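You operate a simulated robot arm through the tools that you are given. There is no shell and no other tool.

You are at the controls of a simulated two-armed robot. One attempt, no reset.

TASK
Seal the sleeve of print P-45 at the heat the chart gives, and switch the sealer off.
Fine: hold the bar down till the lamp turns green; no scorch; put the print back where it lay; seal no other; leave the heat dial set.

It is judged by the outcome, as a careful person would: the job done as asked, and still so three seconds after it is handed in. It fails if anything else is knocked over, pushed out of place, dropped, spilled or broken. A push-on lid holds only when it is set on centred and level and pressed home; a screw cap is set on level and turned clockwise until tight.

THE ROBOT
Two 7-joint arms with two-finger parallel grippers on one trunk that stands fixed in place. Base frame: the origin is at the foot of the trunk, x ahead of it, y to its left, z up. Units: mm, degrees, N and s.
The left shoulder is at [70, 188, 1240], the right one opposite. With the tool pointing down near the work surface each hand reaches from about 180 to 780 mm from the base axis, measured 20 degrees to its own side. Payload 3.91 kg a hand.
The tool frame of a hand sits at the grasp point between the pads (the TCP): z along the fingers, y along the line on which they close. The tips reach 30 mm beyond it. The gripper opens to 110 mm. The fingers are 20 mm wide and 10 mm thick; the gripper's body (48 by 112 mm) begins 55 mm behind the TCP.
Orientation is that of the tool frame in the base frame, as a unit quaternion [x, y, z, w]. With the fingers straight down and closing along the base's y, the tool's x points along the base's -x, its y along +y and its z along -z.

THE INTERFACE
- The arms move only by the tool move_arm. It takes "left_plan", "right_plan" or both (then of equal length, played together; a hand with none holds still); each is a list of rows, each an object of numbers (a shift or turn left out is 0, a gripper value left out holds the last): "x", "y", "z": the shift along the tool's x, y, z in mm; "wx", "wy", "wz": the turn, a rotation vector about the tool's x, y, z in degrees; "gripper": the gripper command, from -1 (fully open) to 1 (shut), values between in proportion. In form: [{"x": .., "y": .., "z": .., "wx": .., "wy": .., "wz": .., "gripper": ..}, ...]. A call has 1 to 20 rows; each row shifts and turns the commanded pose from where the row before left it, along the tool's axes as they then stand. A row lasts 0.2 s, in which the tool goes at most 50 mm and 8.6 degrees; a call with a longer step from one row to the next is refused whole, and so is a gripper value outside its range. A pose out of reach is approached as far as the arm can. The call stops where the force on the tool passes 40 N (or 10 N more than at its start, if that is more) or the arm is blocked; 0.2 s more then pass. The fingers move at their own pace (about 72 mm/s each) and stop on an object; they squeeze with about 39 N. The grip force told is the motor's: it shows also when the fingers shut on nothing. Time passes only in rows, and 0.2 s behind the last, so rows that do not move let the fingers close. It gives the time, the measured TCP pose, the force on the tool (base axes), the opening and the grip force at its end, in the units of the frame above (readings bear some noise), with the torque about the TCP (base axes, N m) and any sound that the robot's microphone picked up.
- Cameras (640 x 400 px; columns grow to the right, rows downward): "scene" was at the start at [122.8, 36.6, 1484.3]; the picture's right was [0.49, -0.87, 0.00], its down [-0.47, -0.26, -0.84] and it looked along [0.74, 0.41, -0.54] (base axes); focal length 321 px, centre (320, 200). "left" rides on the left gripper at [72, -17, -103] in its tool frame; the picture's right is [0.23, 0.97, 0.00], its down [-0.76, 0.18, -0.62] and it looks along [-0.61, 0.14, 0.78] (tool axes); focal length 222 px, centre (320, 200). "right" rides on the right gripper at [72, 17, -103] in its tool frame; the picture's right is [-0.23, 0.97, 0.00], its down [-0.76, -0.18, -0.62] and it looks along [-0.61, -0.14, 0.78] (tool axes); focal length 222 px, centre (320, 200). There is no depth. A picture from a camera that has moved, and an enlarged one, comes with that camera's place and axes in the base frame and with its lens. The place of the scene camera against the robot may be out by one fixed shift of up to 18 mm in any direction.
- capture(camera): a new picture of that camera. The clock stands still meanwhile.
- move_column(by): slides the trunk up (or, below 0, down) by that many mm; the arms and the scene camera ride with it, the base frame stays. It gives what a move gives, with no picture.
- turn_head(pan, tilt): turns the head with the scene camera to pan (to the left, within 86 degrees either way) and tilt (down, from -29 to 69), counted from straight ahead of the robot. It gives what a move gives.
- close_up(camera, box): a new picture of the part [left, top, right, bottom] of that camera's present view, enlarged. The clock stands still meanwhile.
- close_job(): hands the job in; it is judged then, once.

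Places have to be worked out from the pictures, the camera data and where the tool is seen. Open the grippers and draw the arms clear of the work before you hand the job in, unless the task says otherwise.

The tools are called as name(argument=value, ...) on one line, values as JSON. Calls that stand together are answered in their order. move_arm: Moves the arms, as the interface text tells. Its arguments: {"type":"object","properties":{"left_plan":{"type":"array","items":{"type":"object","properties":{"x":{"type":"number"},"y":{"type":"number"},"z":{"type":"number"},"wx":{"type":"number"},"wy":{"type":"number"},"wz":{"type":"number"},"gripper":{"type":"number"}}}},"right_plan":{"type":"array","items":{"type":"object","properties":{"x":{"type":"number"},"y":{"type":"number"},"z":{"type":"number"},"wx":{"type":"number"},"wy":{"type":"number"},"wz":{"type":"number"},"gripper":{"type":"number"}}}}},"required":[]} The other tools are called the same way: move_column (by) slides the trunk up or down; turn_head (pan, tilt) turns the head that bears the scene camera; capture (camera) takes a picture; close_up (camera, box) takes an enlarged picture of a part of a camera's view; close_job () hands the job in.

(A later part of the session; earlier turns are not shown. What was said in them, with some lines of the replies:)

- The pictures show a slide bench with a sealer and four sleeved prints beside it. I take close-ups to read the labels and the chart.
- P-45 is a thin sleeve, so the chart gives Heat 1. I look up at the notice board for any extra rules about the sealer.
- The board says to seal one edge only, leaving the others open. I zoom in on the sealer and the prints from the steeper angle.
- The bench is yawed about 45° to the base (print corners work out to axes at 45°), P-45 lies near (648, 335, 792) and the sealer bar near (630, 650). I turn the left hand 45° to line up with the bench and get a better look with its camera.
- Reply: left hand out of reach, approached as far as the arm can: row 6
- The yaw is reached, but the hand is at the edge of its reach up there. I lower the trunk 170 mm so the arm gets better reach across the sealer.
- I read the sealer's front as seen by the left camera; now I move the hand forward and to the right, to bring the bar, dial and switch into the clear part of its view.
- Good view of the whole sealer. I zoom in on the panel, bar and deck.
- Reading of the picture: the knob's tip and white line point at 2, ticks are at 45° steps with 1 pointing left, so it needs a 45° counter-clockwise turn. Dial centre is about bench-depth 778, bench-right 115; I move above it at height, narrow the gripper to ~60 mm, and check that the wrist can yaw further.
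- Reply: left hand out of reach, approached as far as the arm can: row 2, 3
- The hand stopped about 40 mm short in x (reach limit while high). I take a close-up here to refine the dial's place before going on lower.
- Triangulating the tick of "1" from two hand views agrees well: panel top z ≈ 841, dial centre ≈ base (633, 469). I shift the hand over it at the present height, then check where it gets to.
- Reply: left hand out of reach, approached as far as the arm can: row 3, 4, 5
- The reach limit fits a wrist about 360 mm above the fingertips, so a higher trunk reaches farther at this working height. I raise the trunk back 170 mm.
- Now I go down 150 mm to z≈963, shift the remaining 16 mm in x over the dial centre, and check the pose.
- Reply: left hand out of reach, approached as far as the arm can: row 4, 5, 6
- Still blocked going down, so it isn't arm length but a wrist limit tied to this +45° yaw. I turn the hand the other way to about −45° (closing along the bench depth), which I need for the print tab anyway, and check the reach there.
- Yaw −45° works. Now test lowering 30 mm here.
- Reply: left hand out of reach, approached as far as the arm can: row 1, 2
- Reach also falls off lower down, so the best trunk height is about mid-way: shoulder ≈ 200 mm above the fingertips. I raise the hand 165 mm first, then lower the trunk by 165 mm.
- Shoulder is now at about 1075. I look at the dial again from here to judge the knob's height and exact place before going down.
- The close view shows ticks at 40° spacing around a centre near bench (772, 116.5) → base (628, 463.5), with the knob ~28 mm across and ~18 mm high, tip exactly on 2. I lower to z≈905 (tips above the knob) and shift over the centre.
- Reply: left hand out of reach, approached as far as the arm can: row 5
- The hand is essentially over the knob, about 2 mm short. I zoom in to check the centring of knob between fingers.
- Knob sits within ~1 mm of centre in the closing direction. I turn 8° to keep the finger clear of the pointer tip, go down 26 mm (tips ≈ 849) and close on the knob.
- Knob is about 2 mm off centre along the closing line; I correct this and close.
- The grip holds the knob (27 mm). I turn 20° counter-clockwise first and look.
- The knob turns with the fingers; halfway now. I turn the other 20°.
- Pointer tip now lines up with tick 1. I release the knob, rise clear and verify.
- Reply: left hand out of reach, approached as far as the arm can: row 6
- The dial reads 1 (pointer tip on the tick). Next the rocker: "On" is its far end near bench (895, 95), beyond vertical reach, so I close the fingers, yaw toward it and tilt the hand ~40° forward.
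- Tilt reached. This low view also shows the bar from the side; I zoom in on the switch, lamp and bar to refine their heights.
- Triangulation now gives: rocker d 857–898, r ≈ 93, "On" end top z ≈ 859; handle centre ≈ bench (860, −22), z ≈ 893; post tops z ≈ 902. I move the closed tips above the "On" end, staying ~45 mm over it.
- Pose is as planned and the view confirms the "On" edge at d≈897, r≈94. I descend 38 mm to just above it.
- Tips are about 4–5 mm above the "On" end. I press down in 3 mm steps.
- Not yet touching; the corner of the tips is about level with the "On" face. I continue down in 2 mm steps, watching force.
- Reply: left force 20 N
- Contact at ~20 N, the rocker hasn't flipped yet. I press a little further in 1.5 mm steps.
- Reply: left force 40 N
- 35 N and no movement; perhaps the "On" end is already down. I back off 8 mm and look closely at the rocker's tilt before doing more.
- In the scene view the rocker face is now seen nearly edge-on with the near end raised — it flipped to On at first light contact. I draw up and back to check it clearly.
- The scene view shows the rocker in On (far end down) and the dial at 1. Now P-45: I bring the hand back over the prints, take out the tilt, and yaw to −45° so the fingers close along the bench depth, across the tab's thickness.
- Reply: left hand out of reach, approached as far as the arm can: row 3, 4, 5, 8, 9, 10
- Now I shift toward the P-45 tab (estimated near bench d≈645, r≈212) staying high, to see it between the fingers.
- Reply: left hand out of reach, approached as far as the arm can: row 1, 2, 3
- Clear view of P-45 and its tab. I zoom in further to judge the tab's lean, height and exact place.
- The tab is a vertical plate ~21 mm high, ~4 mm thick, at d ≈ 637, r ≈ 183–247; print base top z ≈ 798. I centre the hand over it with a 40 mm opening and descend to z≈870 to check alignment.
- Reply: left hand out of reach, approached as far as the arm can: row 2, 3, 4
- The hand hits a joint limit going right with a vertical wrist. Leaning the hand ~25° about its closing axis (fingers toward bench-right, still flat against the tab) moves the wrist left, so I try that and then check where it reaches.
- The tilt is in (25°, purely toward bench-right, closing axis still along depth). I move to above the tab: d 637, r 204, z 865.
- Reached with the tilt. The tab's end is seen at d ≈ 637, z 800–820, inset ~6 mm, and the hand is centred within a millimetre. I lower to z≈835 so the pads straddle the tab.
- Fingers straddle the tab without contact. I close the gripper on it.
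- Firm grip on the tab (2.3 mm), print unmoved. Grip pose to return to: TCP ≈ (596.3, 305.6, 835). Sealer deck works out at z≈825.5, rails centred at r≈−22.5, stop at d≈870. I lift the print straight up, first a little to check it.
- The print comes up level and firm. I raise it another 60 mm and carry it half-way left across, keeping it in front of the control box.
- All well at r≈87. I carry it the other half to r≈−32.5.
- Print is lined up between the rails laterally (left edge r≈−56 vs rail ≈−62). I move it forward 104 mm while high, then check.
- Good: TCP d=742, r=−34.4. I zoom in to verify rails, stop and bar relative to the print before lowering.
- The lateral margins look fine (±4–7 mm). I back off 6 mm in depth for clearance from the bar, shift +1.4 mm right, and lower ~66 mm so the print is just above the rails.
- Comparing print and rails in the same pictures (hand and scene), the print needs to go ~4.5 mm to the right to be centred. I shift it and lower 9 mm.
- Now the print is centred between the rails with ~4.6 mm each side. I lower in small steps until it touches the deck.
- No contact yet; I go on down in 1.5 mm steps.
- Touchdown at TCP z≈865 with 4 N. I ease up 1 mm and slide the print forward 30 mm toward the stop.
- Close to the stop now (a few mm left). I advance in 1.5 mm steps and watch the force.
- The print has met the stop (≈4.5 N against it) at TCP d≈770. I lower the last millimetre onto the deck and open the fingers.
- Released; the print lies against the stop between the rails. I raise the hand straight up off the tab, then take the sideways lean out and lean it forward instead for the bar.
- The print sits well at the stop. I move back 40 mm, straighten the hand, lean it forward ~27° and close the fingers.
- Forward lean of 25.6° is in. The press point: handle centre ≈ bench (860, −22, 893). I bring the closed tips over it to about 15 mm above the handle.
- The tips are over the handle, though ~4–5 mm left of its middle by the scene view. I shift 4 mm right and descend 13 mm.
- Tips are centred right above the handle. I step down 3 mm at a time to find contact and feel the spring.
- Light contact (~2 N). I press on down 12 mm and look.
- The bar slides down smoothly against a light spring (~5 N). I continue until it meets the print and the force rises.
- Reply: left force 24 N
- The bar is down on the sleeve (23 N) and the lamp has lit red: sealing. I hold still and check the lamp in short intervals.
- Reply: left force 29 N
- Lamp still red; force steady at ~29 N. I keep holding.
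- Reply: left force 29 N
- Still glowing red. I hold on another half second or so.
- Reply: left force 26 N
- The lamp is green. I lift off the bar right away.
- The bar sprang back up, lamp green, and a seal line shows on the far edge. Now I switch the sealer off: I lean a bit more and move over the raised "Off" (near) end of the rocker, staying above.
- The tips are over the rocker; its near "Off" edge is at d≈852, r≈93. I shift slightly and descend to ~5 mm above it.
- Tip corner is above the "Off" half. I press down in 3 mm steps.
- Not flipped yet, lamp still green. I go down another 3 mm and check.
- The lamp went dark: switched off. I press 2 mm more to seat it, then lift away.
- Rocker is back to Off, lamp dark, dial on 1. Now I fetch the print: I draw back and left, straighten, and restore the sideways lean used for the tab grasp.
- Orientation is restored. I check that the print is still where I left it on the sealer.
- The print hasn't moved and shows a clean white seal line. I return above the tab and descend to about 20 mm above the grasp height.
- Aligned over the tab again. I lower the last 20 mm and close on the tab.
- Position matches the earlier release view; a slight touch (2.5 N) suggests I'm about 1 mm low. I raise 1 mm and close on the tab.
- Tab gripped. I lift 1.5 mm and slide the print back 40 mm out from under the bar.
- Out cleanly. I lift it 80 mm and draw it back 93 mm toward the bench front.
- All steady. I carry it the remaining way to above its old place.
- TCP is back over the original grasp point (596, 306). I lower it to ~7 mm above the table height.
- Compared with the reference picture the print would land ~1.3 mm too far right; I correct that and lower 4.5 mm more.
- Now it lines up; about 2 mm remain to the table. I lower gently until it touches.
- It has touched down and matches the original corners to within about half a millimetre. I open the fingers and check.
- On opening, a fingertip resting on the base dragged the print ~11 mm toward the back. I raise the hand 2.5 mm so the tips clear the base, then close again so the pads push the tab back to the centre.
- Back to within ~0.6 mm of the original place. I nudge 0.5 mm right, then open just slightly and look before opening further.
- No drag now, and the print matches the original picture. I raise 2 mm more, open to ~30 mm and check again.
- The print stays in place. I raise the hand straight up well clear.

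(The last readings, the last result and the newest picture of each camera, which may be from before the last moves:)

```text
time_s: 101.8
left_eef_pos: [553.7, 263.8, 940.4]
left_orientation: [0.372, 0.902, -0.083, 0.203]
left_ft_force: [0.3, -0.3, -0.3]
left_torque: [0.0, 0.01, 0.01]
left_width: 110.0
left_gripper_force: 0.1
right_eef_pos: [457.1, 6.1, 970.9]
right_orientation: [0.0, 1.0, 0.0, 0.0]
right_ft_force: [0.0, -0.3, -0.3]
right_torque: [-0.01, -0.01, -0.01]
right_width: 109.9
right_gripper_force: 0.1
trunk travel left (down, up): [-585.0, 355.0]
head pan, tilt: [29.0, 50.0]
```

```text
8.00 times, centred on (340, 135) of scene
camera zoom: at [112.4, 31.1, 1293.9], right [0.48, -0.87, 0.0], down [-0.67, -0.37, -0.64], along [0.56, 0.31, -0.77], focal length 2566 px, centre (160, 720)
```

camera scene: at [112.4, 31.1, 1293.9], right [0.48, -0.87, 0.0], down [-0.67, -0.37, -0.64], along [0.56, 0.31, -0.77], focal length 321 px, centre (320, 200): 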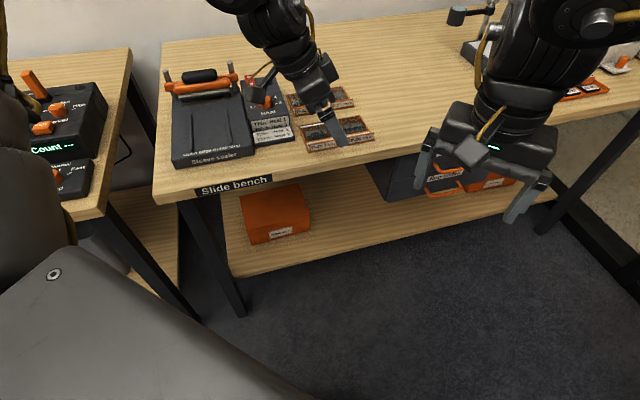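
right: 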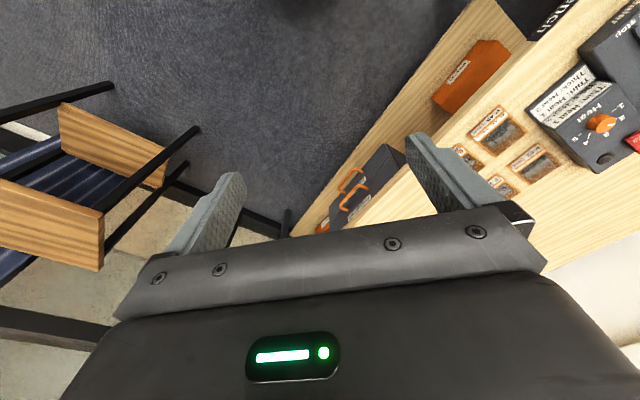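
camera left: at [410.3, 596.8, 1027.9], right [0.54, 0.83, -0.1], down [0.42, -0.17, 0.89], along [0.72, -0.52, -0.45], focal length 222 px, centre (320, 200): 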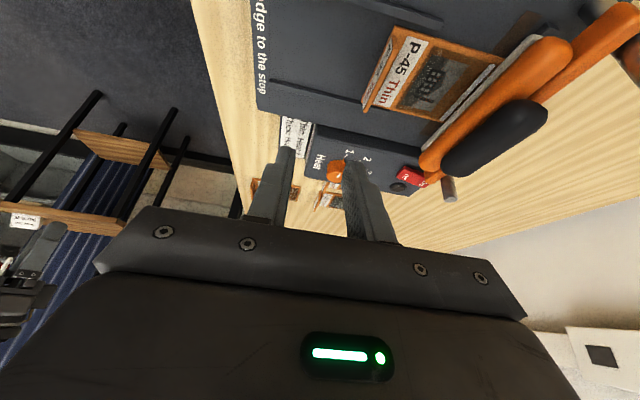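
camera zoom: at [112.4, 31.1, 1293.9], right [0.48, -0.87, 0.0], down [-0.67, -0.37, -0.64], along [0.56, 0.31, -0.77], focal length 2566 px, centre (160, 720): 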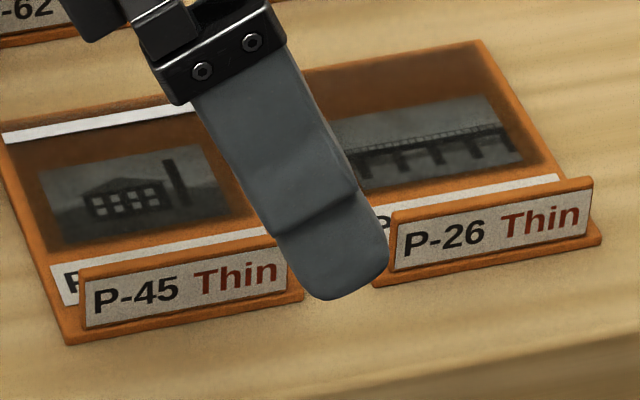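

P-45 lies exactly where it did, sealed with a clean white line. I draw the left arm up, left and back, clear of the bench.

move_arm(left_plan=[{"x": -12.8, "z": -27.2}, {"x": -12.8, "z": -27.2}, {"x": 27.2, "z": -12.8}, {"x": 27.2, "z": -12.8}, {"x": 27.2, "z": -12.8}, {"x": 27.2, "z": -12.8}, {"x": 27.2, "z": -12.8}, {"y": -20}, {"y": -20}, {"wy": 8.4}, {"wy": 8.4}, {"wy": 8.4}, {}])

capture(camera="scene")

close_up(camera="scene", box=[160, 50, 390, 170])

```text
time_s: 104.7
left_eef_pos: [418.1, 342.5, 1000.9]
left_orientation: [0.382, 0.924, 0.001, 0.001]
left_ft_force: [0.8, -0.5, 0.0]
left_torque: [0.0, -0.04, 0.01]
left_width: 109.8
left_gripper_force: 0.1
right_eef_pos: [457.3, 6.1, 971.0]
right_orientation: [0.0, 1.0, -0.001, 0.0]
right_ft_force: [0.2, 0.3, 0.2]
right_torque: [-0.02, -0.01, 0.03]
right_width: 109.9
right_gripper_force: 0.0
trunk travel left (down, up): [-585.0, 355.0]
head pan, tilt: [29.0, 50.0]
```

```text
taken
camera scene: at [111.5, 31.6, 1294.0], right [0.48, -0.87, 0.0], down [-0.67, -0.37, -0.64], along [0.56, 0.31, -0.77], focal length 321 px, centre (320, 200)
```

scene: 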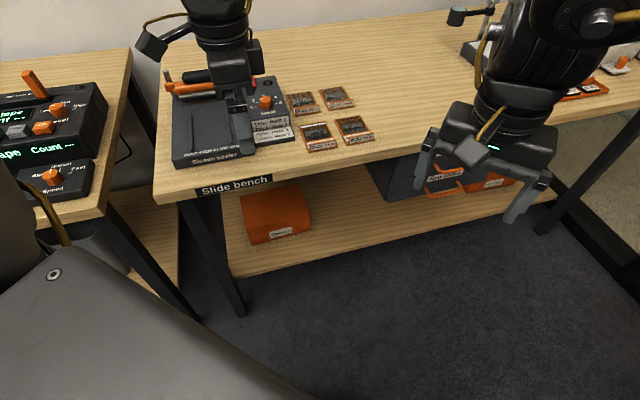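

```text
2.78 times, centred on (275, 110) of scene
camera zoom: at [111.5, 31.6, 1294.0], right [0.48, -0.87, 0.0], down [-0.67, -0.37, -0.64], along [0.56, 0.31, -0.77], focal length 892 px, centre (445, 450)
```

zoom: 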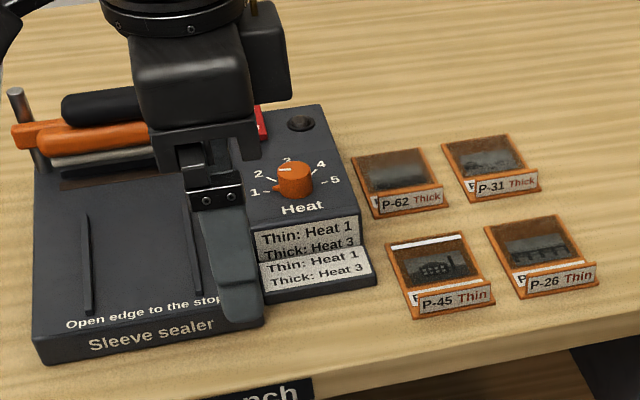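

Everything looks right. I raise the trunk to its starting height to take the arms well clear and compare with the first picture.

move_column(by=165)

capture(camera="scene")

close_up(camera="scene", box=[280, 130, 380, 205])

close_up(camera="scene", box=[180, 115, 300, 215])

```text
time_s: 106.5
left_eef_pos: [418.3, 341.8, 1163.8]
left_orientation: [0.383, 0.924, 0.0, 0.001]
left_ft_force: [1.1, -0.4, 1.1]
left_torque: [0.04, 0.0, -0.02]
left_width: 110.0
left_gripper_force: 0.1
right_eef_pos: [456.7, 5.5, 1136.3]
right_orientation: [0.0, 1.0, 0.0, 0.0]
right_ft_force: [0.9, -0.2, -0.7]
right_torque: [0.01, -0.03, -0.01]
right_width: 110.2
right_gripper_force: 0.0
trunk travel left (down, up): [-750.0, 190.0]
head pan, tilt: [29.0, 50.0]
```

```text
taken
camera scene: at [112.2, 30.8, 1458.9], right [0.48, -0.87, 0.0], down [-0.67, -0.37, -0.64], along [0.56, 0.31, -0.77], focal length 321 px, centre (320, 200)
```

scene: 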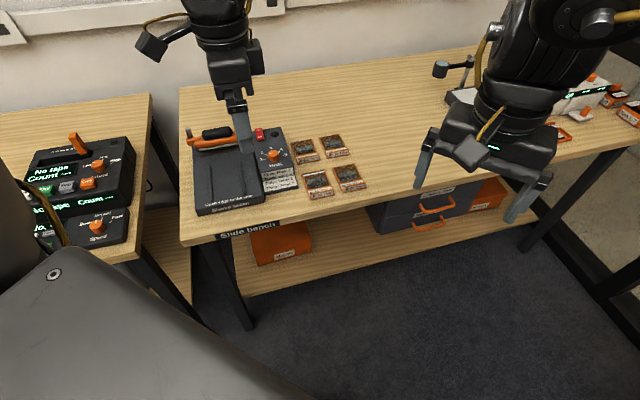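

```text
5.33 times, centred on (330, 168) of scene
camera zoom: at [112.2, 30.8, 1458.9], right [0.48, -0.87, 0.0], down [-0.67, -0.37, -0.64], along [0.56, 0.31, -0.77], focal length 1711 px, centre (267, 373)
```

zoom: 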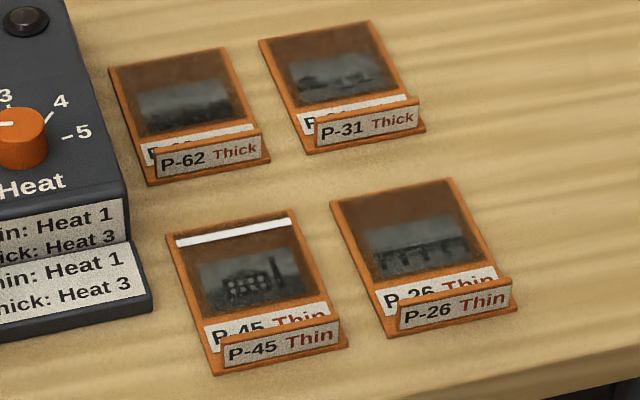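

```text
4.00 times, centred on (240, 165) of scene
camera zoom: at [112.2, 30.8, 1458.9], right [0.48, -0.87, 0.0], down [-0.67, -0.37, -0.64], along [0.56, 0.31, -0.77], focal length 1283 px, centre (640, 340)
```

zoom: 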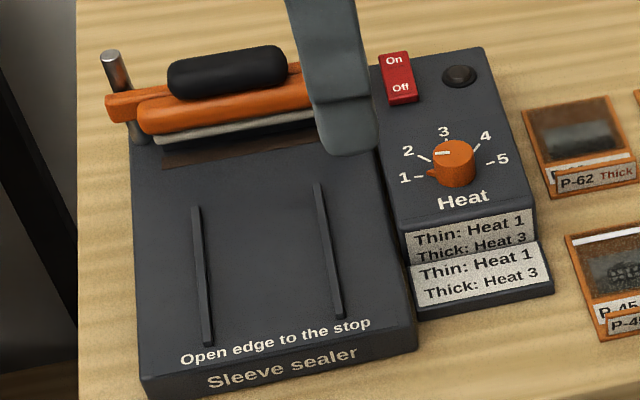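

The final pictures match the first ones. P-45 is back in place with a white seal line, the dial points to 1, the rocker is at Off with the lamp dark, the bar is up, and nothing else has moved. Both grippers are open and the arms are clear, so I hand the job in.

close_job()

```text
The job is handed in.
```

I sealed the sleeve of print P-45 at Heat 1, the chart's setting for thin sleeves, and switched the sealer off. The job is handed in, but the tool gave no verdict.

- **Seal:** I held the bar down until the lamp turned green, then let go at once. The seal shows as a clean white line along the open edge, with no sign of scorching.
- **Sealer:** The rocker is at Off, the lamp is dark, the bar is up and the heat dial is still on 1.
- **Prints:** P-45 is back within about half a millimetre of where it lay, judging by the camera. When I first set it down, a fingertip dragged it about 11 mm out of place. I moved it back and checked it against the first picture. I touched no other print.
- **Arms:** Both grippers are open and the arms are clear of the bench.
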